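You operate a simulated robot arm through the tools that you are given. There is no shell and no other tool. Be economical: measure what you need, move in short steps, check, and stop when the job is done.

The job below is to be done with a simulated two-armed robot. You get a single attempt, and the scene is never put back.

JOB
Fetch the white foam block and set it on top of the black plate on the papered end of the cabinet bench. Take the black foam block and leave it on the shelf 5 of the grey shelf unit. Fetch the blue foam block and set it on the shelf 4 of the grey shelf unit. Switch the cabinet fan switch on. Shut the chest drawer two. Take the dark rock bar from the top of the tool chest and leave it on the side shelf of lift table three. Turn the red knob to 5 min. Turn the machine powder knob to powder 2. Put two of the rock chips from the top of the side bench on the top of the white bench. Fetch the brown pad and set it on the top of the white bench. Switch the suction switch on. Stack the pot that says "RH 45 %" from the top of the glue bench on top of the pot that says "RH 30 %". Open the middle store drawer, put the yellow pad in the inside of the middle store drawer, then shut the drawer. The order is free. Set down upright: brown pad, yellow pad.
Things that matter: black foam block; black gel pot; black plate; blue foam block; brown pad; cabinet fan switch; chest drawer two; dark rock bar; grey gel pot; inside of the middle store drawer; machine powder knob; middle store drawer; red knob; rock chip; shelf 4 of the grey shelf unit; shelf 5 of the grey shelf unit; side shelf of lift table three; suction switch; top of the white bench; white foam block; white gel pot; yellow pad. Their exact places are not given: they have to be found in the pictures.

Only the result counts: the job must be done as asked and must still hold three seconds after the hand-in. Knocking over, shifting, dropping, spilling or breaking anything else fails it.

ROBOT AND FRAMES
Two 7-joint arms with two-finger parallel grippers on one trunk, on a base that drives. Base frame: it is fixed to the floor where the robot stands at the start and does not move with it; the origin is under the middle of the robot, x ahead of it, y to its left, z up. Units: m, degrees, N and s.
The left shoulder is at the start at [0.05, 0.165, 1.03], the right one opposite. With the tool pointing down near the work surface each hand reaches from about 0.1 to 0.64 m from the robot's upright axis, wherever it stands, measured 20 degrees to its own side. Places, roughly: black foam block (15x8x6 cm) [0.5, -0.1, 0.6]; black gel pot, grey gel pot, white gel pot [-1.5, 7.75, 1]; black plate [-2, 0.5, 1]; blue foam block (15x8x6 cm) [0.5, -0.3, 0.6]; brown pad (8x5x7 cm) [-4.3, 6.9, 0.9]; cabinet fan switch [-3.4, 0.5, 1.1]; chest drawer two [-2.4, -3.2, 0.5]; dark rock bar [-2.5, -3.5, 0.75]; inside of the middle store drawer [-1.4, 10, 0.5]; machine powder knob [-3.2, 5.8, 1.1]; middle store drawer [-1.4, 9.9, 0.6]; red knob [-4.9, -3.6, 1.6]; rock chip (6x5x3 cm) [-4.2, 6.4, 0.9]; rock chip (7x5x3 cm) [-4.4, 5.9, 0.9]; rock chip (7x5x4 cm) [-4.2, 6.6, 0.9]; rock chip (8x5x3 cm) [-4.4, 6.6, 0.9]; shelf 4 of the grey shelf unit [0.6, -0.1, 1.3]; shelf 5 of the grey shelf unit [0.6, -0.1, 1.6]; side shelf of lift table three [-4.9, 0.7, 0.9]; suction switch [-3.1, 7.4, 0.8]; top of the white bench [-5.2, 2.5, 0.9]; white foam block (15x8x6 cm) [0.5, 0.2, 1.6]; yellow pad (9x6x6 cm) [-1.8, 7.8, 0.9]. Payload 3.91 kg a hand.
The TCP of each hand is the grasp point between the finger pads, 0.03 m short of the fingertips. In the tool frame z runs along the fingers and y along their closing line. The gripper opens to 0.11 m. The fingers are 0.02 m wide and 0.01 m thick; the gripper's body (0.048 by 0.112 m) begins 0.055 m behind the TCP.
Orientation is told as [roll, pitch, yaw] about the base's x, y, z axes, in that order, counted from this pose: with the fingers straight down and closing along the base's y, the tool's x points along the base's -x, its y along +y and its z along -z.

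CONTROLS
- The arms move only by the tool arm_command. It takes "left_targets", "right_targets" or both (then of equal length, played together; a hand with none holds still); each is a list of rows, each an object of numbers (a shift or turn left out is 0, a gripper value left out holds the last): "tx", "ty", "tz": the shift along the tool's x, y, z in m; "rx", "ry", "rz": the turn, a rotation vector about the tool's x, y, z in degrees; "gripper": the finger opening in m, from 0 to 0.11. In form: [{"tx": .., "ty": .., "tz": .., "rx": .., "ry": .., "rz": .., "gripper": ..}, ...]. A call has 1 to 8 rows; each row is the pose to reach, as a shift and turn from the pose commanded when the call began, along the tool's axes at that moment. Rows are played at 5 a second. More than 0.05 m and 8.6 degrees between two rows, or a gripper value outside its range, and nothing of the call is played. Where a pose cannot be reached the arm comes as near as it can. A force on the tool above 40 N (or 10 N above the force at the start of the call, whichever is more), or a blocked arm, ends the call early, and 0.2 s more pass. Each finger travels about 0.045 m/s and halts on what it meets, pressing with about 27 N; the grip force reading is that of the motor and also rises with nothing between the fingers. The clock runs only during rows and for 0.2 s after the last one: add rows that repeat a pose to give the fingers time. It gives the time, the measured TCP pose, the force on the tool (base axes), the opening and the grip force at its end, in the units of the frame above (readings bear some noise), with the torque about the TCP (base axes, N m) and any sound that the robot's microphone picked up.
- Cameras (640 x 400 px; columns grow to the right, rows downward): "scene" is now at [0.1423, 0.0057, 1.253]; the picture's right is [-0.00, -1.00, 0.00], its down [-0.09, 0.00, -1.00] and it looks along [1.00, -0.00, -0.09] (base axes); focal length 214 px, centre (320, 200). "left" rides on the left gripper at [0.072, -0.017, -0.103] in its tool frame; the picture's right is [0.23, 0.97, 0.00], its down [-0.76, 0.18, -0.62] and it looks along [-0.61, 0.14, 0.78] (tool axes); focal length 222 px, centre (320, 200). "right" rides on the right gripper at [0.072, 0.017, -0.103] in its tool frame; the picture's right is [-0.23, 0.97, 0.00], its down [-0.76, -0.18, -0.62] and it looks along [-0.61, -0.14, 0.78] (tool axes); focal length 222 px, centre (320, 200).
- get_image(camera): a new picture of that camera. No time passes.
- slide_trunk(by): slides the trunk up (or, below 0, down) by that many m; the arms and the scene camera ride with it, the base frame stays. It gives what a move gives, with no picture.
- roll_base(legs): drives the robot by 1 to 6 legs, each [ahead, left, turn to the left] in m, m and degrees, along the robot's own axes; the way and the turn of a leg run together, so that a leg with both is an arc; at most 1.5 m and 180 degrees a leg. The arms and the cameras ride along, it lands a little off, and it stops where it bumps. It gives what a move gives.
- head_to(pan, tilt): turns the head with the scene camera to pan (to the left, within 80 degrees either way) and tilt (down, from -29 to 69), counted from straight ahead of the robot. It gives what a move gives.
- point_at(camera, pixels): for up to 12 pixels [column, row] of the newest picture of that camera ("zoom" is the newest enlarged one), the place [x, y, z] in the base frame of the surface seen there, good to about 0.002 m, but the place of the scene camera against the robot may be out by one fixed shift of up to 0.025 m in any direction. No time passes.
- enlarge(camera, box): a new picture of the part [left, top, right, bottom] of that camera's present view, enlarged. No time passes.
- finish_job(): hands the job in; it is judged then, once.

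Work in short steps. Measure before you move; look again where a grasp or a placing could have gone wrong, and mend it. You have 385 turns and 362 pictures in all, those below and enlarged ones among them. Open the grippers and draw the arms clear of the work before you hand the job in, unless the task says otherwise.

The tools are called after "Emit:" as name(argument=value, ...) on one line, values as JSON. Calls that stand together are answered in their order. arm_command: Moves the arms, as the interface text tells. Its arguments: {"type":"object","properties":{"left_targets":{"type":"array","items":{"type":"object","properties":{"tx":{"type":"number"},"ty":{"type":"number"},"tz":{"type":"number"},"rx":{"type":"number"},"ry":{"type":"number"},"rz":{"type":"number"},"gripper":{"type":"number"}}}},"right_targets":{"type":"array","items":{"type":"object","properties":{"tx":{"type":"number"},"ty":{"type":"number"},"tz":{"type":"number"},"rx":{"type":"number"},"ry":{"type":"number"},"rz":{"type":"number"},"gripper":{"type":"number"}}}}},"required":[]} The other tools are called the same way: slide_trunk (by) slides the trunk up or down; roll_base (legs) drives the base; head_to (pan, tilt) turns the head that bears the scene camera; get_image (camera) takes a picture; point_at (camera, pixels) gives the place of the surface under pixels of a picture; enlarge (camera, box) takes an enlarged picture of a part of a camera's view; finish_job () hands the job in.

At the start:

```text
t: 0.0
left_eef_pos: [0.4178, -0.0014, 1.0]
left_tool_rot: [0.1, 0.0, 0.0]
left_wrist_force: [0.8, 0.1, 0.2]
left_moment: [0.03, 0.0, 0.01]
left_grip_width: 0.1102
left_gripper_force: 0.1
right_eef_pos: [0.3707, -0.3058, 1.0007]
right_tool_rot: [0.1, 0.1, 0.0]
right_wrist_force: [0.0, -0.2, 0.6]
right_moment: [-0.01, -0.03, -0.02]
right_grip_width: 0.1103
right_gripper_force: 0.1
trunk travel left (down, up): [-0.25, 0.253]
robot x, y, heading: [-0.0009, -0.003, -0.2]
head pan, tilt: [-0.2, 5.2]
```

scene: 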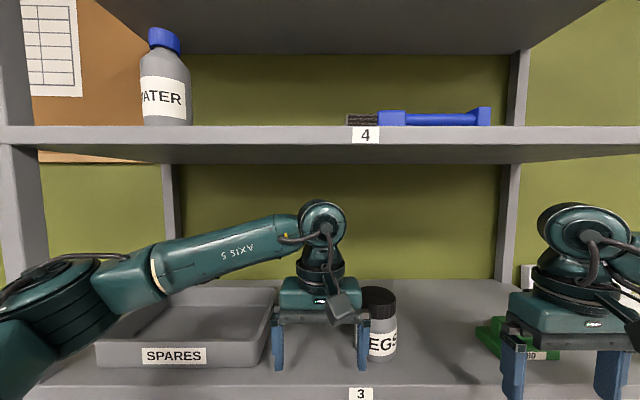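
right: 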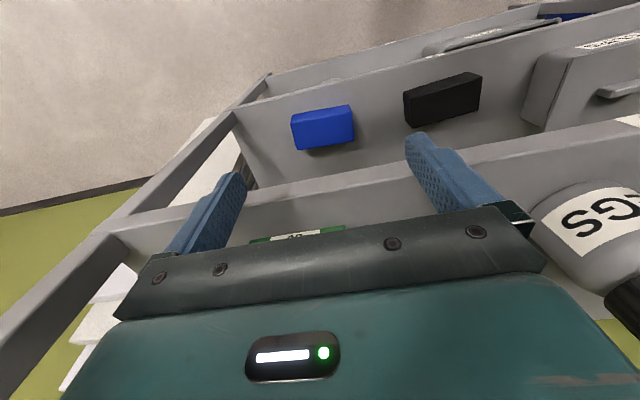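
left: 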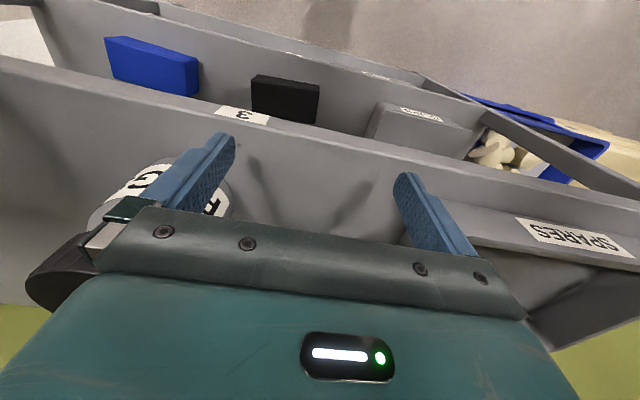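

The scene picture shows the shelf unit with shelf 3 and 4 in view; I measure key points of shelf edges and blocks.

Emit:
point_at(camera="scene", pixels=[[360, 128], [360, 155], [300, 125], [330, 385], [200, 380], [400, 270], [10, 200], [530, 200], [385, 340], [170, 100], [400, 115], [350, 60]])

Emit:
point_at(camera="right", pixels=[[320, 113], [325, 140], [440, 85], [445, 110], [350, 185], [600, 60]])

Emit:
head_to(pan=0, tilt=50)

Emit:
get_image(camera="scene")

```text
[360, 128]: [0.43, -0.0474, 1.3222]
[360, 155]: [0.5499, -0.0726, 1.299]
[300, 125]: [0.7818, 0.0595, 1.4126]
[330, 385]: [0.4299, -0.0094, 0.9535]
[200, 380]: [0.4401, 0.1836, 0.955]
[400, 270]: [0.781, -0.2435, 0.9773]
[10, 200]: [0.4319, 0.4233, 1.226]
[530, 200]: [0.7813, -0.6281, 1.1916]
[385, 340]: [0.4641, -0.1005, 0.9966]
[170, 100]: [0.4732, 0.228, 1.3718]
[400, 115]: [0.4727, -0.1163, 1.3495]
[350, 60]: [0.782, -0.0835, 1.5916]
```

```text
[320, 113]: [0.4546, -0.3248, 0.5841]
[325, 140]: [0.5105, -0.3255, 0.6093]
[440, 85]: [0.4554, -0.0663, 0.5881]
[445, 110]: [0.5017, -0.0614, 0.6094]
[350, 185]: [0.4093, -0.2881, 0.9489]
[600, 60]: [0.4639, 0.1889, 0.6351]
```

```text
t: 1.1
left_eef_pos: [0.4167, -0.0016, 1.0007]
left_tool_rot: [0.0, 0.0, 0.1]
left_wrist_force: [0.1, 0.0, -0.7]
left_moment: [-0.03, -0.01, -0.01]
left_grip_width: 0.1104
left_gripper_force: 0.2
right_eef_pos: [0.3698, -0.3068, 0.9991]
right_tool_rot: [-0.1, 0.0, 0.0]
right_wrist_force: [0.0, 0.4, -0.5]
right_moment: [-0.05, -0.03, 0.01]
right_grip_width: 0.11
right_gripper_force: 0.0
trunk travel left (down, up): [-0.25, 0.253]
robot x, y, heading: [-0.0004, -0.0058, 0.1]
head pan, tilt: [0.0, 50.0]
```

```text
358 pictures are left
```

scene: 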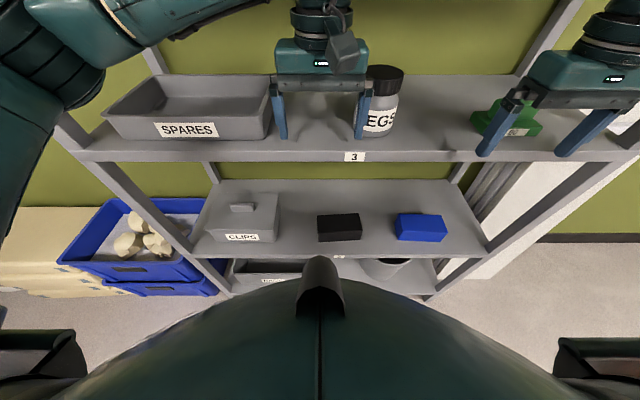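

Shelf 2 carries the blocks at about (340,227) and (422,227). I measure them and the arm wrist sizes to see whether a vertical hand fits under shelf 3.

Emit:
point_at(camera="scene", pixels=[[318, 215], [360, 213], [362, 238], [319, 241], [397, 213], [440, 214], [445, 238], [400, 240], [355, 157], [420, 257], [320, 60], [345, 50]])

Emit:
head_to(pan=0, tilt=-29)

Emit:
get_image(camera="scene")

```text
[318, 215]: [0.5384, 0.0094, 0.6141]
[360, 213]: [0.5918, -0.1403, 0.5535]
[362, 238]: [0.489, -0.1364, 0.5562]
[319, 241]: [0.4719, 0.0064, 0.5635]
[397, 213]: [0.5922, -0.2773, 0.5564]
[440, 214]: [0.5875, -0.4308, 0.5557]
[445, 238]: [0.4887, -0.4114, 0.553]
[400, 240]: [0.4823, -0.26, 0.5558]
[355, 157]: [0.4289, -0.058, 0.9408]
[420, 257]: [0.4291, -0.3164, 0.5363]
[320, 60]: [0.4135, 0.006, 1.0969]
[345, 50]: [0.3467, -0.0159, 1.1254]
```

```text
t: 2.6
left_eef_pos: [0.4157, -0.0011, 1.0009]
left_tool_rot: [0.1, 0.0, 0.0]
left_wrist_force: [0.7, 0.4, 0.1]
left_moment: [0.0, 0.0, 0.01]
left_grip_width: 0.1101
left_gripper_force: 0.0
right_eef_pos: [0.37, -0.3068, 1.0005]
right_tool_rot: [0.1, -0.1, -0.1]
right_wrist_force: [-0.2, -0.4, 0.0]
right_moment: [0.01, 0.02, 0.01]
right_grip_width: 0.11
right_gripper_force: 0.0
trunk travel left (down, up): [-0.25, 0.253]
robot x, y, heading: [0.0016, 0.0017, -0.0]
head pan, tilt: [0.0, -28.6]
```

```text
357 pictures are left
```

scene: 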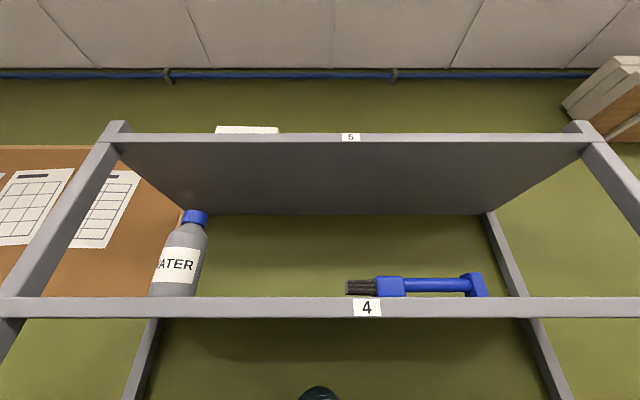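

White block peeks over shelf 5 at (247,130). I measure it and shelf edges, then back the base away 0.3 m to free the arms.

Emit:
point_at(camera="scene", pixels=[[217, 130], [277, 130], [247, 128], [350, 136], [350, 144], [367, 307], [175, 270], [195, 218], [350, 290], [480, 290], [110, 125], [585, 125]])

Emit:
roll_base(legs=[[-0.3, 0, 0]])

Emit:
slide_trunk(by=-0.25)

```text
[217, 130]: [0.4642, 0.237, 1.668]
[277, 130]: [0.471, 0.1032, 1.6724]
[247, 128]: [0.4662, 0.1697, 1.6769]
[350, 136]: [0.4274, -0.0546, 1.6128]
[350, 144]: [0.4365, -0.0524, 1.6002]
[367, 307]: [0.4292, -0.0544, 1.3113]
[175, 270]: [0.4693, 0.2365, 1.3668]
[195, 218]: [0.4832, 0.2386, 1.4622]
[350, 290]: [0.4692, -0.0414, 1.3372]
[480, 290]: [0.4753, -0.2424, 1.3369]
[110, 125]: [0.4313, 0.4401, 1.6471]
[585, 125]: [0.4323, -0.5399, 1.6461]
```

```text
t: 4.7
left_eef_pos: [0.1104, 0.0008, 1.0005]
left_tool_rot: [0.0, 0.0, 0.4]
left_wrist_force: [0.2, 0.0, 0.3]
left_moment: [-0.01, -0.02, 0.01]
left_grip_width: 0.1099
left_gripper_force: 0.1
right_eef_pos: [0.0678, -0.3041, 1.0005]
right_tool_rot: [-0.1, 0.0, 0.4]
right_wrist_force: [0.0, -0.2, -0.1]
right_moment: [0.0, -0.03, 0.01]
right_grip_width: 0.1101
right_gripper_force: 0.0
trunk travel left (down, up): [-0.25, 0.253]
robot x, y, heading: [-0.307, -0.0018, 0.6]
head pan, tilt: [0.0, -28.6]
```

```text
t: 7.3
left_eef_pos: [0.1119, 0.0004, 0.7502]
left_tool_rot: [0.0, 0.1, 0.5]
left_wrist_force: [-0.2, -0.4, 0.5]
left_moment: [-0.03, 0.01, 0.0]
left_grip_width: 0.11
left_gripper_force: 0.1
right_eef_pos: [0.068, -0.305, 0.7513]
right_tool_rot: [0.1, 0.1, 0.5]
right_wrist_force: [-0.1, -0.3, 0.2]
right_moment: [0.01, 0.01, -0.02]
right_grip_width: 0.1102
right_gripper_force: 0.1
trunk travel left (down, up): [0.0, 0.503]
robot x, y, heading: [-0.3065, -0.0013, 0.8]
head pan, tilt: [0.0, -28.6]
```

Now I yaw both hands by 64° away from the shelf as a first step.

Emit:
arm_command(left_targets=[{"rz": -8}, {"rz": -16}, {"rz": -24}, {"rz": -32}, {"rz": -40}, {"rz": -48}, {"rz": -56}, {"rz": -64}], right_targets=[{"rz": 8}, {"rz": 16}, {"rz": 24}, {"rz": 32}, {"rz": 40}, {"rz": 48}, {"rz": 56}, {"rz": 64}])

Emit:
arm_command(left_targets=[{"rz": -8}, {"rz": -16}, {"rz": -26}], right_targets=[{"rz": 8}, {"rz": 16}, {"rz": 24}, {"rz": 26}])

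```text
t: 9.1
left_eef_pos: [0.1125, 0.001, 0.7499]
left_tool_rot: [0.0, 0.0, 64.7]
left_wrist_force: [0.1, -0.8, 0.3]
left_moment: [-0.01, -0.01, 0.0]
left_grip_width: 0.1099
left_gripper_force: 0.1
right_eef_pos: [0.0682, -0.3037, 0.7496]
right_tool_rot: [0.1, -0.1, -63.7]
right_wrist_force: [0.4, -0.1, -0.2]
right_moment: [0.01, 0.0, 0.0]
right_grip_width: 0.11
right_gripper_force: 0.1
trunk travel left (down, up): [0.0, 0.503]
robot x, y, heading: [-0.306, -0.0002, 0.7]
head pan, tilt: [0.0, -28.6]
```

```text
refused: give rows for one hand, or as many for the one as for the other
```

Yaw works; I finish the yaw (right hand heading offset ~0.7) and then tilt each by 30°.

Emit:
arm_command(left_targets=[{"rz": -8}, {"rz": -16}, {"rz": -24}, {"rz": -25}], right_targets=[{"rz": 8}, {"rz": 16}, {"rz": 24}, {"rz": 26}])

Emit:
arm_command(left_targets=[{"ry": 8}, {"ry": 16}, {"ry": 24}, {"ry": 30}], right_targets=[{"ry": 8}, {"ry": 16}, {"ry": 24}, {"ry": 30}])

Emit:
head_to(pan=0, tilt=25)

Emit:
get_image(camera="scene")

```text
t: 10.1
left_eef_pos: [0.1102, -0.0001, 0.7495]
left_tool_rot: [0.0, -0.1, 89.7]
left_wrist_force: [-0.3, 0.6, -1.0]
left_moment: [-0.02, 0.05, 0.0]
left_grip_width: 0.1096
left_gripper_force: 0.0
right_eef_pos: [0.0679, -0.3039, 0.7483]
right_tool_rot: [0.0, 0.0, -89.5]
right_wrist_force: [-0.7, -0.7, 0.1]
right_moment: [0.0, -0.01, 0.03]
right_grip_width: 0.1102
right_gripper_force: 0.1
trunk travel left (down, up): [0.0, 0.503]
robot x, y, heading: [-0.3097, 0.0013, 0.4]
head pan, tilt: [0.0, -28.6]
```

```text
t: 11.1
left_eef_pos: [0.1113, 0.0007, 0.7496]
left_tool_rot: [0.0, 30.1, 89.4]
left_wrist_force: [-0.2, 0.4, -0.7]
left_moment: [-0.01, 0.0, -0.01]
left_grip_width: 0.1099
left_gripper_force: 0.0
right_eef_pos: [0.067, -0.3024, 0.751]
right_tool_rot: [0.1, 30.1, -89.5]
right_wrist_force: [-0.5, 1.4, 0.0]
right_moment: [0.04, 0.0, 0.06]
right_grip_width: 0.1101
right_gripper_force: 0.0
trunk travel left (down, up): [0.0, 0.503]
robot x, y, heading: [-0.3038, 0.0008, 0.5]
head pan, tilt: [0.0, -28.6]
```

```text
t: 12.3
left_eef_pos: [0.1113, -0.0002, 0.7507]
left_tool_rot: [0.0, 30.0, 89.5]
left_wrist_force: [1.0, 0.5, 0.3]
left_moment: [-0.01, -0.02, -0.01]
left_grip_width: 0.11
left_gripper_force: 0.0
right_eef_pos: [0.0673, -0.3038, 0.7504]
right_tool_rot: [0.1, 30.0, -89.5]
right_wrist_force: [0.5, -1.0, 0.0]
right_moment: [0.03, -0.02, -0.04]
right_grip_width: 0.1101
right_gripper_force: 0.0
trunk travel left (down, up): [0.0, 0.503]
robot x, y, heading: [-0.307, -0.0002, 0.4]
head pan, tilt: [0.0, 25.0]
```

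```text
356 pictures are left
```

scene: 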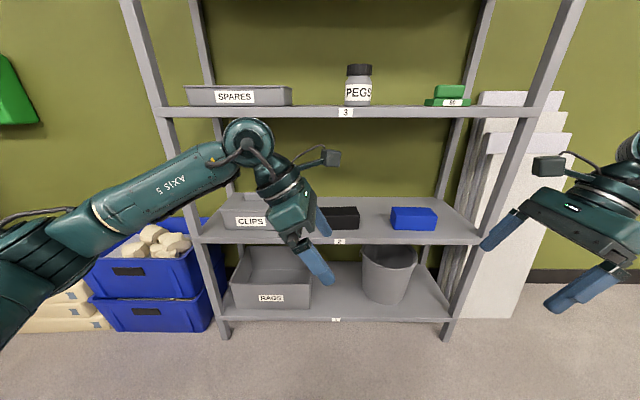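

The picture shows both hands yawed and tilted fine, with wrists compact. I lower both to ~z 0.655 outside the shelf, then drive forward so that they enter between shelf 2 and 3.

Emit:
arm_command(left_targets=[{"tx": -0.005, "tz": 0.035}, {"tx": -0.01, "tz": 0.07}, {"tx": -0.013, "tz": 0.102}], right_targets=[{"tx": -0.035, "tz": 0.017}, {"tx": -0.07, "tz": 0.035}, {"tx": -0.0995, "tz": 0.052}])

Emit:
roll_base(legs=[[0.2, 0, -0.4]])

Emit:
get_image(camera="scene")

Emit:
get_image(camera="left")

Emit:
get_image(camera="right")

```text
t: 13.1
left_eef_pos: [0.1088, -0.0386, 0.6539]
left_tool_rot: [-0.1, 29.9, 89.5]
left_wrist_force: [0.1, -0.2, -1.0]
left_moment: [-0.03, 0.0, -0.03]
left_grip_width: 0.1101
left_gripper_force: 0.1
right_eef_pos: [0.0661, -0.3631, 0.6556]
right_tool_rot: [0.0, 30.0, -89.5]
right_wrist_force: [0.5, 0.0, 0.7]
right_moment: [0.03, 0.01, -0.01]
right_grip_width: 0.1099
right_gripper_force: 0.1
trunk travel left (down, up): [0.0, 0.503]
robot x, y, heading: [-0.3012, 0.0021, 0.7]
head pan, tilt: [0.0, 25.0]
```

```text
t: 14.7
left_eef_pos: [0.3063, -0.0399, 0.6542]
left_tool_rot: [-0.1, 30.0, 89.0]
left_wrist_force: [-0.4, 1.3, 0.6]
left_moment: [-0.01, 0.0, 0.0]
left_grip_width: 0.1098
left_gripper_force: 0.1
right_eef_pos: [0.2613, -0.3656, 0.6562]
right_tool_rot: [0.0, 29.9, -89.9]
right_wrist_force: [0.2, 0.3, -0.4]
right_moment: [0.0, 0.02, -0.02]
right_grip_width: 0.1096
right_gripper_force: 0.2
trunk travel left (down, up): [0.0, 0.503]
robot x, y, heading: [-0.1063, -0.0017, 0.2]
head pan, tilt: [0.0, 25.0]
```

```text
355 pictures are left
```

scene: 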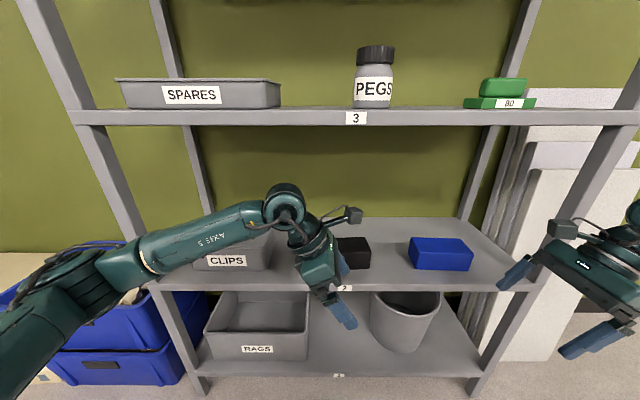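

```text
354 pictures are left
```

left: 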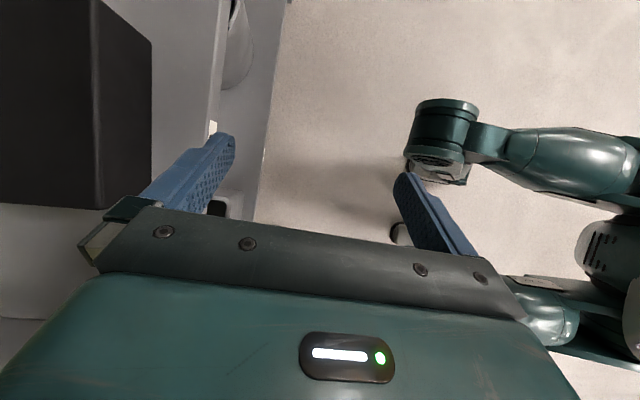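

```text
353 pictures are left
```

right: 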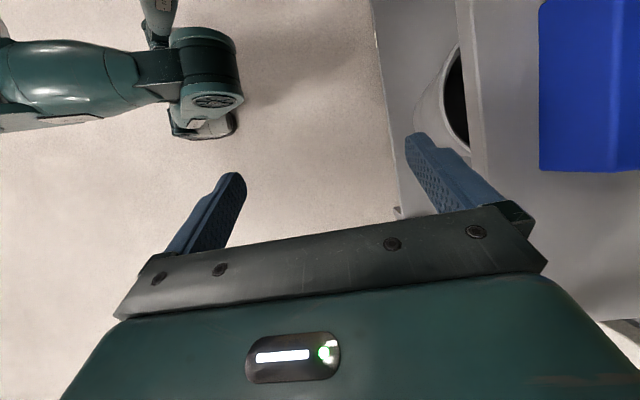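

In the left picture the black block's left end lies at about rows 150–210; in the right picture the blue block's right end at (540–640,170). I measure their corners.

Emit:
point_at(camera="left", pixels=[[90, 100], [90, 195], [10, 190], [125, 100], [125, 195], [40, 250], [205, 100]])

Emit:
point_at(camera="right", pixels=[[546, 100], [550, 165], [600, 100], [630, 165], [580, 220], [465, 60]])

Emit:
point_at(camera="scene", pixels=[[355, 111], [355, 123], [345, 280], [410, 262], [470, 262], [428, 240], [355, 262], [460, 125]])

```text
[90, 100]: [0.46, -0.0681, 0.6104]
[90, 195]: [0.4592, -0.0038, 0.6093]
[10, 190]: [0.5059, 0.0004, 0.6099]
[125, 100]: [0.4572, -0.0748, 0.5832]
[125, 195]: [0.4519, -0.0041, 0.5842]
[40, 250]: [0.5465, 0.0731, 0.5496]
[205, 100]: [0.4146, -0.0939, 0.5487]
```

```text
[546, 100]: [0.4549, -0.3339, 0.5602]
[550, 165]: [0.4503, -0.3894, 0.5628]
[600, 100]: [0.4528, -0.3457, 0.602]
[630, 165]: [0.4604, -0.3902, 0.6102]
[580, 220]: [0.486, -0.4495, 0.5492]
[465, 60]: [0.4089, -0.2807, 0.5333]
```

```text
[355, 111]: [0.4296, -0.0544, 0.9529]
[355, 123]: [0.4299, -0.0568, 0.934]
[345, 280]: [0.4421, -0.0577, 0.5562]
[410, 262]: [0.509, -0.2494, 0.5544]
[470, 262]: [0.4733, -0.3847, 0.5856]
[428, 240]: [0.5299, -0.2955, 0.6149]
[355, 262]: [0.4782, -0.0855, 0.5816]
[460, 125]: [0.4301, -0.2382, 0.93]
```

Block corners: black centre ≈(0.495,-0.072), blue centre ≈(0.494,-0.32), tops 0.610. I drive 0.12 forward; hands stay over the front edge at z 0.655.

Emit:
roll_base(legs=[[0.12, 0, 0]])

Emit:
get_image(camera="scene")

```text
t: 15.9
left_eef_pos: [0.4253, -0.0395, 0.6547]
left_tool_rot: [-0.2, 30.0, 89.3]
left_wrist_force: [1.5, -0.8, 0.7]
left_moment: [-0.01, 0.01, 0.02]
left_grip_width: 0.1102
left_gripper_force: 0.0
right_eef_pos: [0.3809, -0.3649, 0.6564]
right_tool_rot: [-0.1, 30.1, -89.8]
right_wrist_force: [-1.0, 0.2, -0.3]
right_moment: [-0.02, -0.01, -0.04]
right_grip_width: 0.1099
right_gripper_force: 0.1
trunk travel left (down, up): [0.0, 0.503]
robot x, y, heading: [0.0103, -0.0015, 0.5]
head pan, tilt: [0.0, 25.0]
```

```text
352 pictures are left
```

scene: 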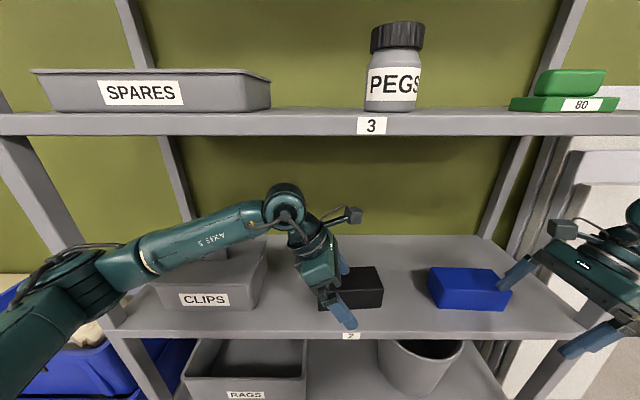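

Clearance under shelf 3 is ample. I extend both hands in +x over the blocks.

Emit:
arm_command(left_targets=[{"ty": -0.03}, {"ty": -0.06}, {"ty": -0.0695}], right_targets=[{"ty": 0.04}, {"ty": 0.08}, {"ty": 0.113}])

Emit:
get_image(camera="left")

Emit:
get_image(camera="right")

```text
t: 16.7
left_eef_pos: [0.4956, -0.0398, 0.6539]
left_tool_rot: [-0.2, 30.0, 89.2]
left_wrist_force: [-0.4, -0.1, -0.2]
left_moment: [-0.01, -0.04, -0.02]
left_grip_width: 0.11
left_gripper_force: 0.0
right_eef_pos: [0.4954, -0.3639, 0.6571]
right_tool_rot: [0.0, 30.0, -89.8]
right_wrist_force: [0.2, 0.1, 0.2]
right_moment: [0.0, 0.02, 0.01]
right_grip_width: 0.1099
right_gripper_force: 0.0
trunk travel left (down, up): [0.0, 0.503]
robot x, y, heading: [0.011, 0.0002, 0.3]
head pan, tilt: [0.0, 25.0]
```

```text
351 pictures are left
```

left: 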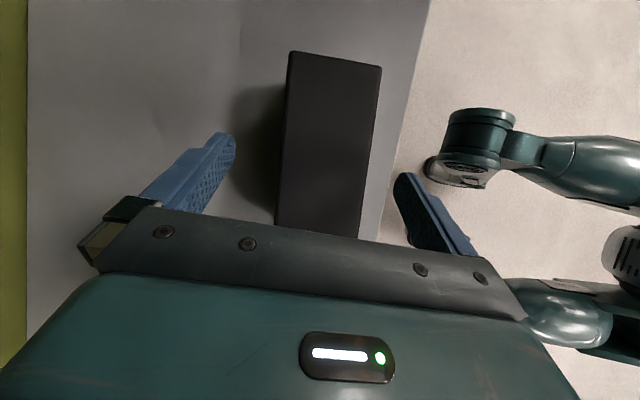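

```text
350 pictures are left
```

right: 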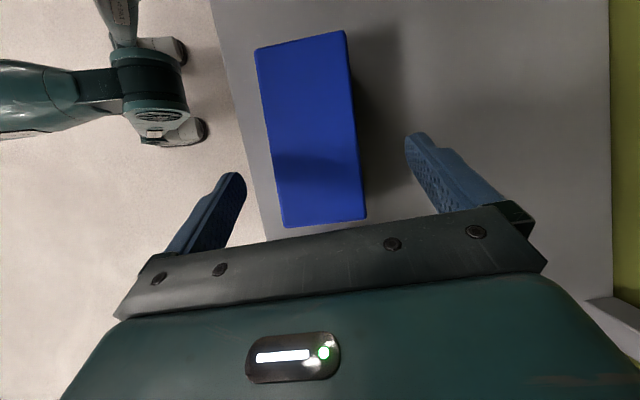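

Both blocks lie centred between the fingers. I descend to z≈0.59 and close.

Emit:
arm_command(left_targets=[{"tx": -0.009, "tz": 0.031}, {"tx": -0.019, "tz": 0.063}, {"tx": -0.019, "tz": 0.063, "gripper": 0.06}, {"tx": -0.019, "tz": 0.063, "gripper": 0.06}, {"tx": -0.019, "tz": 0.063, "gripper": 0.06}, {"tx": -0.019, "tz": 0.063, "gripper": 0.06}], right_targets=[{"tx": -0.006, "tz": 0.035}, {"tx": -0.0113, "tz": 0.0697}, {"tx": -0.0113, "tz": 0.0697, "gripper": 0.06}, {"tx": -0.0113, "tz": 0.0697, "gripper": 0.06}, {"tx": -0.0113, "tz": 0.0697, "gripper": 0.06}, {"tx": -0.0113, "tz": 0.0697, "gripper": 0.06}])

```text
t: 18.1
left_eef_pos: [0.4975, -0.0545, 0.5907]
left_tool_rot: [-0.1, 30.0, 89.3]
left_wrist_force: [0.1, -0.5, -0.6]
left_moment: [0.01, 0.04, 0.04]
left_grip_width: 0.0703
left_gripper_force: 27.1
right_eef_pos: [0.4941, -0.3386, 0.5923]
right_tool_rot: [0.0, 29.9, -89.9]
right_wrist_force: [0.6, 0.3, 1.5]
right_moment: [0.03, -0.03, -0.04]
right_grip_width: 0.07
right_gripper_force: 27.1
trunk travel left (down, up): [0.0, 0.503]
robot x, y, heading: [0.014, -0.0023, 0.3]
head pan, tilt: [0.0, 25.0]
```

Both blocks are gripped (0.070 m, 27 N, soft foam). I lift 3 cm and back the base out by 0.3 m.

Emit:
arm_command(left_targets=[{"tx": 0.015, "tz": -0.026}], right_targets=[{"tx": 0.015, "tz": -0.026}])

Emit:
roll_base(legs=[[-0.3, 0, 0]])

Emit:
get_image(camera="scene")

```text
t: 18.5
left_eef_pos: [0.4967, -0.0556, 0.6204]
left_tool_rot: [0.0, 29.9, 89.2]
left_wrist_force: [0.4, 0.3, -0.6]
left_moment: [0.03, 0.0, 0.0]
left_grip_width: 0.0703
left_gripper_force: 26.7
right_eef_pos: [0.4929, -0.3391, 0.6235]
right_tool_rot: [-0.1, 30.1, -89.9]
right_wrist_force: [-0.5, -0.5, -0.4]
right_moment: [0.03, -0.01, -0.01]
right_grip_width: 0.0698
right_gripper_force: 26.7
trunk travel left (down, up): [0.0, 0.503]
robot x, y, heading: [0.0119, 0.001, 0.2]
head pan, tilt: [0.0, 25.0]
```

```text
t: 20.6
left_eef_pos: [0.1975, -0.0563, 0.6195]
left_tool_rot: [-0.1, 30.0, 89.3]
left_wrist_force: [-0.2, 0.3, -0.7]
left_moment: [0.01, 0.02, -0.03]
left_grip_width: 0.0698
left_gripper_force: 26.8
right_eef_pos: [0.1931, -0.3399, 0.6233]
right_tool_rot: [0.0, 30.0, -89.9]
right_wrist_force: [-0.3, 0.8, -0.1]
right_moment: [0.0, 0.02, 0.01]
right_grip_width: 0.0696
right_gripper_force: 26.7
trunk travel left (down, up): [0.0, 0.503]
robot x, y, heading: [-0.2811, -0.0006, 0.3]
head pan, tilt: [0.0, 25.0]
```

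```text
349 pictures are left
```

scene: 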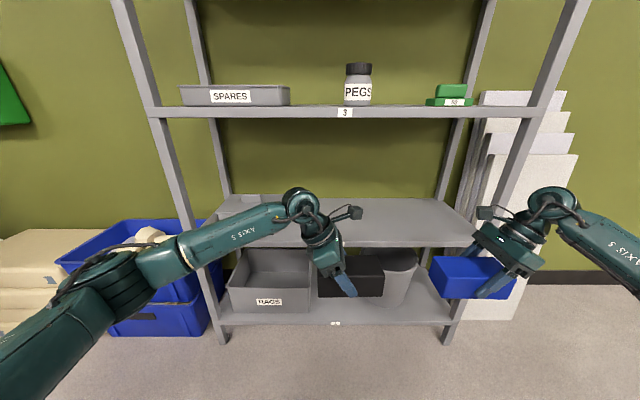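

Blocks are held level, clear of the shelf. I turn both hands 90° about vertical so the blocks' long axes run along x.

Emit:
arm_command(left_targets=[{"rx": -4, "rz": 6.9}, {"rx": -8, "rz": 13.8}, {"rx": -12, "rz": 20.8}, {"rx": -16, "rz": 27.7}, {"rx": -20, "rz": 34.6}, {"rx": -24, "rz": 41.6}, {"rx": -28, "rz": 48.5}, {"rx": -32, "rz": 55.4}], right_targets=[{"rx": 4, "rz": -6.9}, {"rx": 8, "rz": -13.8}, {"rx": 12, "rz": -20.8}, {"rx": 16, "rz": -27.7}, {"rx": 20, "rz": -34.6}, {"rx": 24, "rz": -41.6}, {"rx": 28, "rz": -48.5}, {"rx": 32, "rz": -55.4}])

Emit:
arm_command(left_targets=[{"rx": -4, "rz": 6.9}, {"rx": -8, "rz": 13.8}, {"rx": -12, "rz": 20.8}, {"rx": -12.6, "rz": 21.9}], right_targets=[{"rx": 4, "rz": -6.9}, {"rx": 8, "rz": -13.8}, {"rx": 12, "rz": -20.8}, {"rx": 13, "rz": -22.5}])

Emit:
get_image(camera="scene")

```text
t: 22.4
left_eef_pos: [0.1959, -0.0564, 0.6208]
left_tool_rot: [0.0, 29.9, 25.1]
left_wrist_force: [-0.3, -0.5, -0.7]
left_moment: [0.0, 0.0, 0.03]
left_grip_width: 0.0697
left_gripper_force: 27.2
right_eef_pos: [0.1933, -0.3398, 0.6237]
right_tool_rot: [0.0, 30.0, -25.7]
right_wrist_force: [0.6, -0.6, 0.2]
right_moment: [0.04, 0.01, -0.03]
right_grip_width: 0.0696
right_gripper_force: 27.0
trunk travel left (down, up): [0.0, 0.503]
robot x, y, heading: [-0.2871, -0.0011, 0.3]
head pan, tilt: [0.0, 25.0]
```

```text
t: 23.4
left_eef_pos: [0.1964, -0.0562, 0.622]
left_tool_rot: [0.0, 30.0, -0.2]
left_wrist_force: [0.3, 0.2, 0.3]
left_moment: [-0.03, 0.0, 0.01]
left_grip_width: 0.0696
left_gripper_force: 26.7
right_eef_pos: [0.1925, -0.339, 0.6227]
right_tool_rot: [0.1, 30.0, 0.2]
right_wrist_force: [-0.2, -0.1, -0.9]
right_moment: [0.01, 0.0, 0.0]
right_grip_width: 0.0694
right_gripper_force: 27.3
trunk travel left (down, up): [0.0, 0.503]
robot x, y, heading: [-0.2856, -0.0039, 0.2]
head pan, tilt: [0.0, 25.0]
```

```text
348 pictures are left
```

scene: 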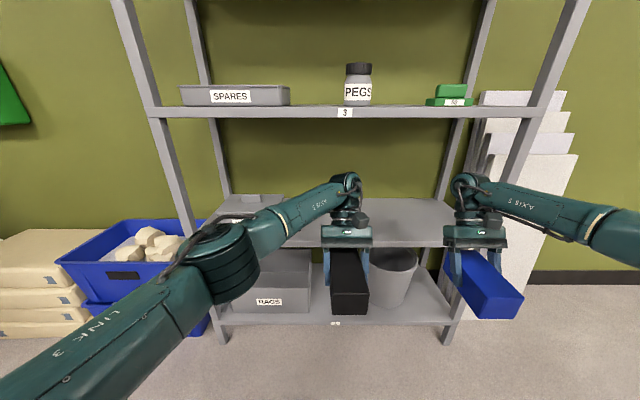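

Blocks now point along x. I drive forward 0.3 and lower them onto shelf 2.

Emit:
roll_base(legs=[[0.3, 0, 0]])

Emit:
get_image(camera="scene")

```text
t: 25.4
left_eef_pos: [0.4982, -0.0562, 0.6218]
left_tool_rot: [0.0, 30.0, -0.3]
left_wrist_force: [0.3, -0.1, -0.4]
left_moment: [0.01, -0.02, 0.01]
left_grip_width: 0.0695
left_gripper_force: 26.9
right_eef_pos: [0.4954, -0.3396, 0.6245]
right_tool_rot: [0.0, 30.0, 0.0]
right_wrist_force: [-0.4, -0.6, 0.2]
right_moment: [-0.02, -0.03, -0.02]
right_grip_width: 0.0695
right_gripper_force: 27.1
trunk travel left (down, up): [0.0, 0.503]
robot x, y, heading: [0.0135, -0.0019, 0.1]
head pan, tilt: [0.0, 25.0]
```

```text
347 pictures are left
```

scene: 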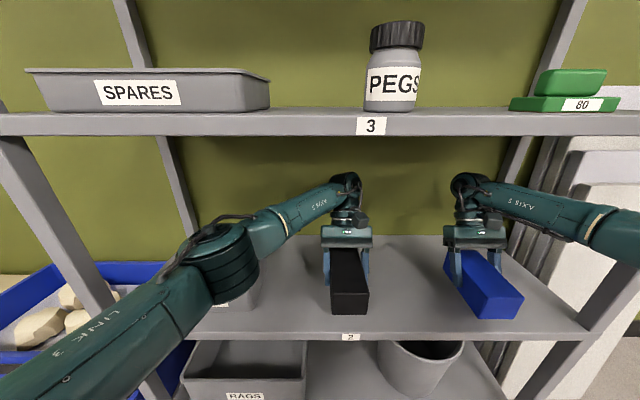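

I lower 3 cm, open and wait.

Emit:
arm_command(left_targets=[{"tx": -0.0078, "tz": 0.0135}, {"tx": -0.0155, "tz": 0.0265}, {"tx": -0.0155, "tz": 0.0265, "gripper": 0.11}, {"tx": -0.0155, "tz": 0.0265, "gripper": 0.11}, {"tx": -0.0155, "tz": 0.0265, "gripper": 0.11}, {"tx": -0.0155, "tz": 0.0265, "gripper": 0.11}], right_targets=[{"tx": -0.0078, "tz": 0.0135}, {"tx": -0.016, "tz": 0.0275}, {"tx": -0.016, "tz": 0.0275, "gripper": 0.11}, {"tx": -0.016, "tz": 0.0275, "gripper": 0.11}, {"tx": -0.016, "tz": 0.0275, "gripper": 0.11}, {"tx": -0.016, "tz": 0.0275, "gripper": 0.11}])

Emit:
arm_command(left_targets=[{"tz": -0.03}, {"tz": -0.065}], right_targets=[{"tz": -0.03}, {"tz": -0.065}])

Emit:
get_image(camera="scene")

```text
t: 26.9
left_eef_pos: [0.4994, -0.0562, 0.5908]
left_tool_rot: [0.0, 30.0, -0.2]
left_wrist_force: [0.1, -0.8, -0.5]
left_moment: [0.02, -0.06, 0.0]
left_grip_width: 0.11
left_gripper_force: 0.1
right_eef_pos: [0.4953, -0.3376, 0.591]
right_tool_rot: [0.0, 30.1, 0.0]
right_wrist_force: [0.7, 0.5, 0.6]
right_moment: [0.02, 0.0, 0.01]
right_grip_width: 0.1101
right_gripper_force: 0.0
trunk travel left (down, up): [0.0, 0.503]
robot x, y, heading: [0.0168, 0.0009, 0.0]
head pan, tilt: [0.0, 25.0]
```

```text
t: 27.4
left_eef_pos: [0.5082, -0.0506, 0.6407]
left_tool_rot: [0.1, 29.9, -0.1]
left_wrist_force: [0.7, 0.9, -0.7]
left_moment: [0.01, 0.02, -0.02]
left_grip_width: 0.1101
left_gripper_force: 0.0
left hand out of reach, approached as far as the arm can: row 1, 2
right_eef_pos: [0.5265, -0.3384, 0.6489]
right_tool_rot: [0.0, 30.2, 0.1]
right_wrist_force: [0.3, -1.0, -0.3]
right_moment: [0.07, 0.04, -0.01]
right_grip_width: 0.1102
right_gripper_force: 0.1
trunk travel left (down, up): [0.0, 0.503]
robot x, y, heading: [0.0113, 0.0028, -0.2]
head pan, tilt: [0.0, 25.0]
```

```text
346 pictures are left
```

scene: 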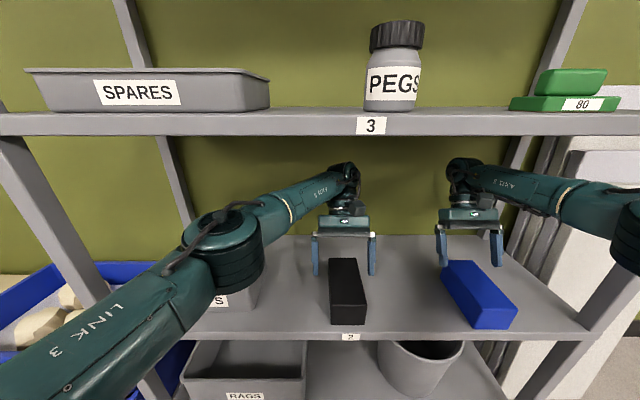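

Both blocks stand free at (347,290) and (480,295). I back out 0.3 m and pitch both hands forward in two calls.

Emit:
roll_base(legs=[[-0.32, 0, 0]])

Emit:
arm_command(left_targets=[{"ry": -8}, {"ry": -16}, {"ry": -24}, {"ry": -32}, {"ry": -40}, {"ry": -48}, {"ry": -56}, {"ry": -64}], right_targets=[{"ry": -8}, {"ry": -16}, {"ry": -24}, {"ry": -32}, {"ry": -40}, {"ry": -48}, {"ry": -56}, {"ry": -64}])

Emit:
arm_command(left_targets=[{"ry": -8}, {"ry": -16}, {"ry": -24}, {"ry": -32}, {"ry": -41}], right_targets=[{"ry": -8}, {"ry": -16}, {"ry": -24}, {"ry": -32}, {"ry": -40}])

Emit:
get_image(camera="scene")

```text
t: 29.6
left_eef_pos: [0.1869, -0.053, 0.6433]
left_tool_rot: [0.0, 29.8, -0.6]
left_wrist_force: [-0.8, -0.2, 0.1]
left_moment: [0.0, 0.01, 0.02]
left_grip_width: 0.11
left_gripper_force: 0.1
right_eef_pos: [0.2044, -0.3428, 0.6477]
right_tool_rot: [0.0, 30.0, -0.5]
right_wrist_force: [0.9, -0.4, -0.2]
right_moment: [-0.03, 0.03, -0.06]
right_grip_width: 0.1098
right_gripper_force: 0.0
trunk travel left (down, up): [0.0, 0.503]
robot x, y, heading: [-0.3089, -0.0014, -0.5]
head pan, tilt: [0.0, 25.0]
```

```text
t: 31.4
left_eef_pos: [0.1881, -0.0544, 0.6429]
left_tool_rot: [0.0, -34.2, -0.5]
left_wrist_force: [-0.5, -0.5, 0.6]
left_moment: [0.04, 0.04, 0.01]
left_grip_width: 0.1099
left_gripper_force: 0.0
right_eef_pos: [0.2033, -0.3437, 0.6488]
right_tool_rot: [0.0, -34.1, -0.5]
right_wrist_force: [0.3, -0.4, -0.3]
right_moment: [-0.02, 0.0, 0.0]
right_grip_width: 0.11
right_gripper_force: 0.1
trunk travel left (down, up): [0.0, 0.503]
robot x, y, heading: [-0.3065, 0.0022, -0.5]
head pan, tilt: [0.0, 25.0]
```

```text
refused: row 5 steps farther than a row can; nothing moved
```

```text
345 pictures are left
```

scene: 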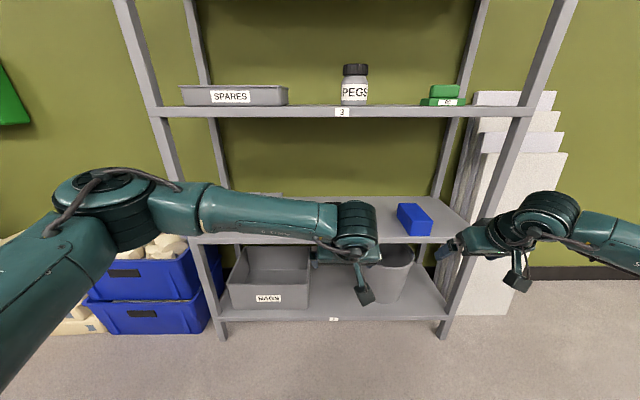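

I pitch to -60° (camera then stays above the shelf level).

Emit:
arm_command(left_targets=[{"ry": -8}, {"ry": -16}, {"ry": -24}, {"ry": -26}], right_targets=[{"ry": -8}, {"ry": -16}, {"ry": -24}, {"ry": -26}])

Emit:
get_image(camera="left")

Emit:
get_image(camera="right")

```text
t: 32.4
left_eef_pos: [0.1878, -0.0555, 0.6417]
left_tool_rot: [-0.1, -60.2, -0.7]
left_wrist_force: [0.0, -0.3, 0.5]
left_moment: [0.01, -0.01, -0.03]
left_grip_width: 0.11
left_gripper_force: 0.1
right_eef_pos: [0.2036, -0.3431, 0.6495]
right_tool_rot: [-0.1, -60.1, -0.6]
right_wrist_force: [-0.8, 0.2, -1.0]
right_moment: [-0.02, -0.02, 0.04]
right_grip_width: 0.1102
right_gripper_force: 0.1
trunk travel left (down, up): [0.0, 0.503]
robot x, y, heading: [-0.3058, 0.0049, -0.5]
head pan, tilt: [0.0, 25.0]
```

```text
344 pictures are left
```

left: 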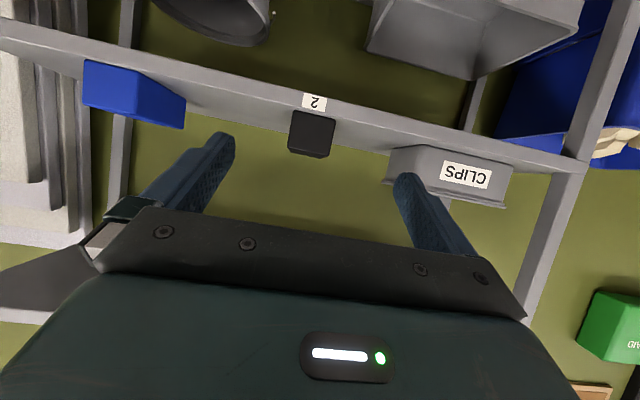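

```text
343 pictures are left
```

right: 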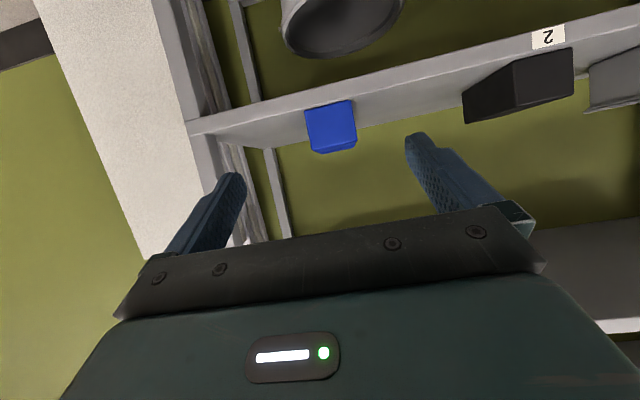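

Both blocks show their front faces: black near (312,132) in left, blue near (332,128) in right. I measure face edges.

Emit:
point_at(camera="left", pixels=[[294, 130], [330, 130], [312, 115], [312, 148], [290, 150]])

Emit:
point_at(camera="right", pixels=[[312, 128], [350, 125], [332, 108], [334, 145], [350, 107]])

```text
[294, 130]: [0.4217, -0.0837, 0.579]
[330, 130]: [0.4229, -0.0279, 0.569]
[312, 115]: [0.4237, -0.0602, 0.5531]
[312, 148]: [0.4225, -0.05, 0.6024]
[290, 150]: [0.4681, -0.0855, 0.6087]
```

```text
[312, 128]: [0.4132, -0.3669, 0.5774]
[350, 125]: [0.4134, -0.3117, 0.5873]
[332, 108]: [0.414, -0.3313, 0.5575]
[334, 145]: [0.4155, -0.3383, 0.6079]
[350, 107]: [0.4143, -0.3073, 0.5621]
```

I lower both to z≈0.585 and drive 0.265 forward so fingers straddle the block ends.

Emit:
arm_command(left_targets=[{"tx": 0.025, "tz": 0.014}, {"tx": 0.0495, "tz": 0.0285}], right_targets=[{"tx": 0.032, "tz": 0.009}, {"tx": 0.064, "tz": 0.018}])

Emit:
roll_base(legs=[[0.17, 0, 0.4]])

Emit:
get_image(camera="left")

Emit:
get_image(camera="right")

```text
t: 33.0
left_eef_pos: [0.1874, -0.0547, 0.5843]
left_tool_rot: [-0.1, -60.1, -0.7]
left_wrist_force: [-1.4, 0.2, 0.2]
left_moment: [0.02, -0.02, -0.02]
left_grip_width: 0.1098
left_gripper_force: 0.1
right_eef_pos: [0.189, -0.3414, 0.5839]
right_tool_rot: [0.1, -60.0, -0.4]
right_wrist_force: [-0.3, 0.0, 0.7]
right_moment: [-0.01, 0.02, 0.0]
right_grip_width: 0.1102
right_gripper_force: 0.0
trunk travel left (down, up): [0.0, 0.503]
robot x, y, heading: [-0.3032, 0.0024, -0.5]
head pan, tilt: [0.0, 25.0]
```

```text
t: 34.4
left_eef_pos: [0.3541, -0.053, 0.5854]
left_tool_rot: [-0.1, -60.1, -0.4]
left_wrist_force: [-0.6, -0.6, -0.6]
left_moment: [-0.01, 0.02, 0.0]
left_grip_width: 0.1103
left_gripper_force: 0.1
right_eef_pos: [0.3584, -0.3405, 0.5848]
right_tool_rot: [0.0, -60.0, -0.3]
right_wrist_force: [0.1, 0.1, -0.1]
right_moment: [-0.03, 0.01, -0.02]
right_grip_width: 0.1098
right_gripper_force: 0.0
trunk travel left (down, up): [0.0, 0.503]
robot x, y, heading: [-0.1391, 0.0008, -0.2]
head pan, tilt: [0.0, 25.0]
```

```text
342 pictures are left
```

left: 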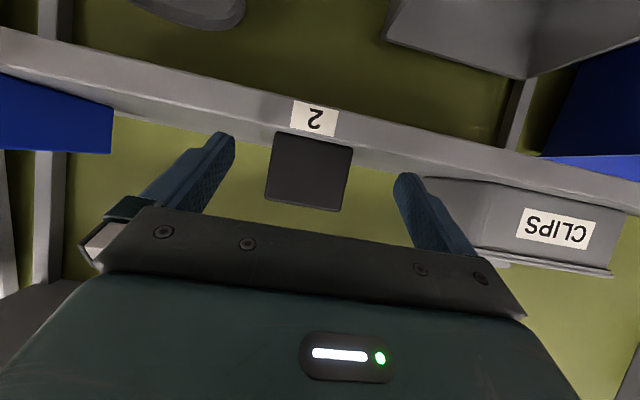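

```text
341 pictures are left
```

right: 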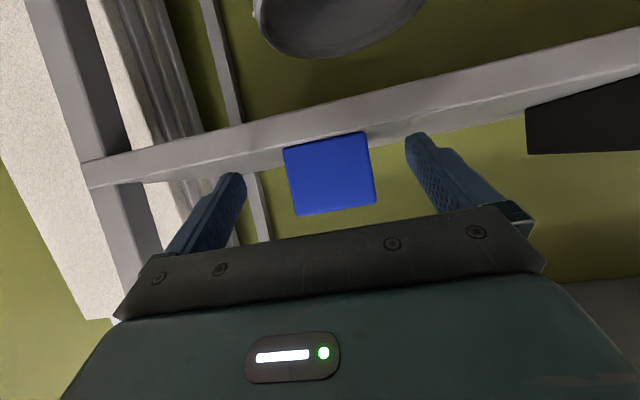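

Aligned: blocks between the fingers. I advance 9.8 cm with the arms and close.

Emit:
arm_command(left_targets=[{"tx": -0.0165, "tz": 0.0283}, {"tx": -0.033, "tz": 0.0567}, {"tx": -0.049, "tz": 0.085}, {"tx": -0.049, "tz": 0.085, "gripper": 0.05}, {"tx": -0.049, "tz": 0.085, "gripper": 0.05}, {"tx": -0.049, "tz": 0.085, "gripper": 0.05}, {"tx": -0.049, "tz": 0.085, "gripper": 0.05}, {"tx": -0.049, "tz": 0.085, "gripper": 0.05}], right_targets=[{"tx": -0.0165, "tz": 0.0283}, {"tx": -0.033, "tz": 0.0567}, {"tx": -0.047, "tz": 0.081}, {"tx": -0.047, "tz": 0.081, "gripper": 0.05}, {"tx": -0.047, "tz": 0.081, "gripper": 0.05}, {"tx": -0.047, "tz": 0.081, "gripper": 0.05}, {"tx": -0.047, "tz": 0.081, "gripper": 0.05}, {"tx": -0.047, "tz": 0.081, "gripper": 0.05}])

Emit:
arm_command(left_targets=[{"tx": -0.026, "tz": -0.015}], right_targets=[{"tx": -0.026, "tz": -0.015}])

Emit:
roll_base(legs=[[-0.3, 0, 0]])

Emit:
get_image(camera="scene")

```text
t: 36.2
left_eef_pos: [0.4544, -0.0548, 0.585]
left_tool_rot: [0.0, -60.1, -0.3]
left_wrist_force: [-0.6, 0.7, -0.8]
left_moment: [0.01, 0.0, 0.0]
left_grip_width: 0.0693
left_gripper_force: 27.4
right_eef_pos: [0.4514, -0.3393, 0.5859]
right_tool_rot: [0.0, -60.0, -0.2]
right_wrist_force: [0.7, 0.4, 0.3]
right_moment: [0.0, -0.07, -0.01]
right_grip_width: 0.0692
right_gripper_force: 27.4
trunk travel left (down, up): [0.0, 0.503]
robot x, y, heading: [-0.1393, 0.0014, -0.1]
head pan, tilt: [0.0, 25.0]
```

```text
t: 36.6
left_eef_pos: [0.4537, -0.0538, 0.6151]
left_tool_rot: [0.0, -60.1, -0.4]
left_wrist_force: [-0.1, -0.3, -1.3]
left_moment: [-0.01, 0.0, 0.0]
left_grip_width: 0.0694
left_gripper_force: 26.8
right_eef_pos: [0.4519, -0.3425, 0.6138]
right_tool_rot: [0.2, -59.8, -0.3]
right_wrist_force: [-0.1, 0.1, -0.2]
right_moment: [-0.01, 0.01, 0.01]
right_grip_width: 0.0693
right_gripper_force: 27.1
trunk travel left (down, up): [0.0, 0.503]
robot x, y, heading: [-0.1383, 0.0009, 0.2]
head pan, tilt: [0.0, 25.0]
```

```text
t: 38.7
left_eef_pos: [0.1476, -0.0556, 0.6153]
left_tool_rot: [0.0, -60.1, -0.6]
left_wrist_force: [0.7, 0.2, -1.0]
left_moment: [0.02, 0.01, 0.02]
left_grip_width: 0.0695
left_gripper_force: 27.6
right_eef_pos: [0.1458, -0.3428, 0.6139]
right_tool_rot: [0.1, -60.1, -0.5]
right_wrist_force: [-0.7, 0.3, -0.6]
right_moment: [0.02, 0.01, 0.0]
right_grip_width: 0.0696
right_gripper_force: 27.6
trunk travel left (down, up): [0.0, 0.503]
robot x, y, heading: [-0.4432, -0.0003, -0.1]
head pan, tilt: [0.0, 25.0]
```

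```text
340 pictures are left
```

scene: 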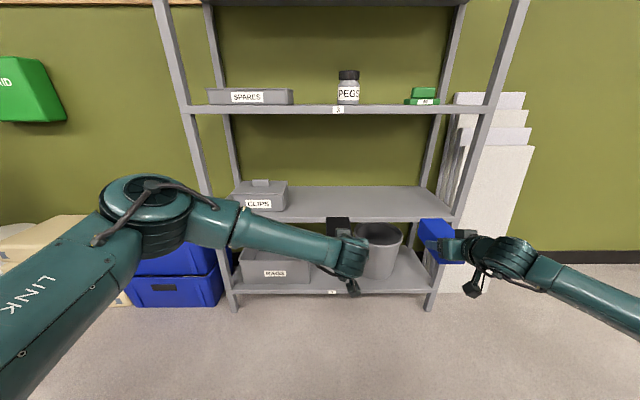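

Both blocks are gripped and clear. I raise the trunk fully first.

Emit:
slide_trunk(by=0.503)

Emit:
arm_command(left_targets=[{"tx": -0.0307, "ty": 0.0139, "tz": -0.0289}, {"tx": -0.0614, "ty": 0.0278, "tz": -0.0578}, {"tx": -0.0921, "ty": 0.0417, "tz": -0.0867}, {"tx": -0.1228, "ty": 0.0556, "tz": -0.1156}, {"tx": -0.1535, "ty": 0.0695, "tz": -0.1445}, {"tx": -0.1842, "ty": 0.0834, "tz": -0.1734}, {"tx": -0.215, "ty": 0.0975, "tz": -0.2025}], right_targets=[{"tx": -0.0129, "ty": 0.0102, "tz": -0.0185}, {"tx": -0.0258, "ty": 0.0204, "tz": -0.037}, {"tx": -0.0387, "ty": 0.0306, "tz": -0.0555}, {"tx": -0.0516, "ty": 0.0408, "tz": -0.074}, {"tx": -0.0645, "ty": 0.051, "tz": -0.0925}, {"tx": -0.0774, "ty": 0.0612, "tz": -0.111}, {"tx": -0.09, "ty": 0.0715, "tz": -0.129}])

Emit:
arm_command(left_targets=[{"tx": -0.0307, "ty": 0.0139, "tz": -0.0289}, {"tx": -0.0614, "ty": 0.0278, "tz": -0.0578}, {"tx": -0.0921, "ty": 0.0417, "tz": -0.0867}, {"tx": -0.1228, "ty": 0.0556, "tz": -0.1156}, {"tx": -0.1535, "ty": 0.0695, "tz": -0.1445}, {"tx": -0.1842, "ty": 0.0834, "tz": -0.1734}, {"tx": -0.215, "ty": 0.0975, "tz": -0.2025}], right_targets=[{"tx": -0.0129, "ty": 0.0102, "tz": -0.0185}, {"tx": -0.0258, "ty": 0.0204, "tz": -0.037}, {"tx": -0.0387, "ty": 0.0306, "tz": -0.0555}, {"tx": -0.0516, "ty": 0.0408, "tz": -0.074}, {"tx": -0.0645, "ty": 0.051, "tz": -0.0925}, {"tx": -0.0774, "ty": 0.0612, "tz": -0.111}, {"tx": -0.09, "ty": 0.0715, "tz": -0.129}])

Emit:
head_to(pan=0, tilt=0)

Emit:
get_image(camera="scene")

```text
refused: 0.503 is not a number from -0.4 to 0.4
```

```text
t: 40.3
left_eef_pos: [0.0818, 0.044, 0.9032]
left_tool_rot: [0.1, -60.0, -0.5]
left_wrist_force: [0.5, -0.1, -0.7]
left_moment: [0.0, 0.02, 0.0]
left_grip_width: 0.0693
left_gripper_force: 27.5
right_eef_pos: [0.0785, -0.2731, 0.7577]
right_tool_rot: [0.0, -59.9, -0.4]
right_wrist_force: [0.4, -1.0, 0.8]
right_moment: [-0.01, -0.02, 0.01]
right_grip_width: 0.0693
right_gripper_force: 27.1
trunk travel left (down, up): [0.0, 0.503]
robot x, y, heading: [-0.4456, 0.0025, -0.3]
head pan, tilt: [0.0, 25.0]
```

```text
t: 41.9
left_eef_pos: [0.0146, 0.1409, 1.1906]
left_tool_rot: [0.3, -60.0, -0.8]
left_wrist_force: [0.1, -0.5, -1.2]
left_moment: [0.01, 0.02, -0.01]
left_grip_width: 0.0692
left_gripper_force: 26.1
right_eef_pos: [0.0136, -0.1984, 0.8983]
right_tool_rot: [0.0, -60.0, -0.3]
right_wrist_force: [-1.2, 0.2, -0.4]
right_moment: [-0.04, 0.0, 0.03]
right_grip_width: 0.0693
right_gripper_force: 26.6
trunk travel left (down, up): [0.0, 0.503]
robot x, y, heading: [-0.4441, 0.0027, -0.3]
head pan, tilt: [0.0, 25.0]
```

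```text
t: 42.8
left_eef_pos: [0.016, 0.1416, 1.1908]
left_tool_rot: [0.0, -60.1, -0.6]
left_wrist_force: [0.1, -0.2, -1.2]
left_moment: [-0.01, -0.01, 0.0]
left_grip_width: 0.0697
left_gripper_force: 27.6
right_eef_pos: [0.0125, -0.1985, 0.8981]
right_tool_rot: [0.0, -60.0, -0.4]
right_wrist_force: [-0.7, 0.3, 0.3]
right_moment: [-0.05, 0.02, 0.0]
right_grip_width: 0.0692
right_gripper_force: 26.7
trunk travel left (down, up): [0.0, 0.503]
robot x, y, heading: [-0.4456, 0.0023, -0.3]
head pan, tilt: [0.0, 0.0]
```

```text
339 pictures are left
```

scene: 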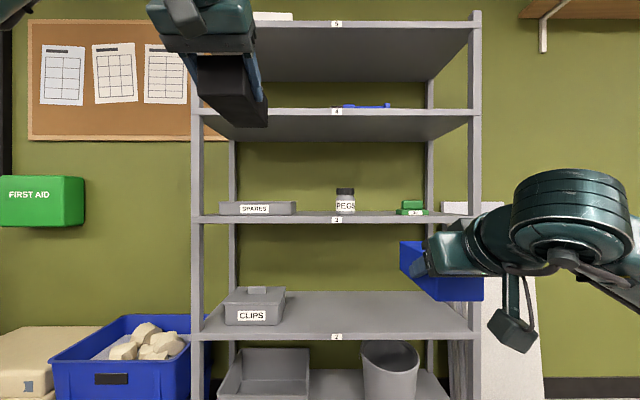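

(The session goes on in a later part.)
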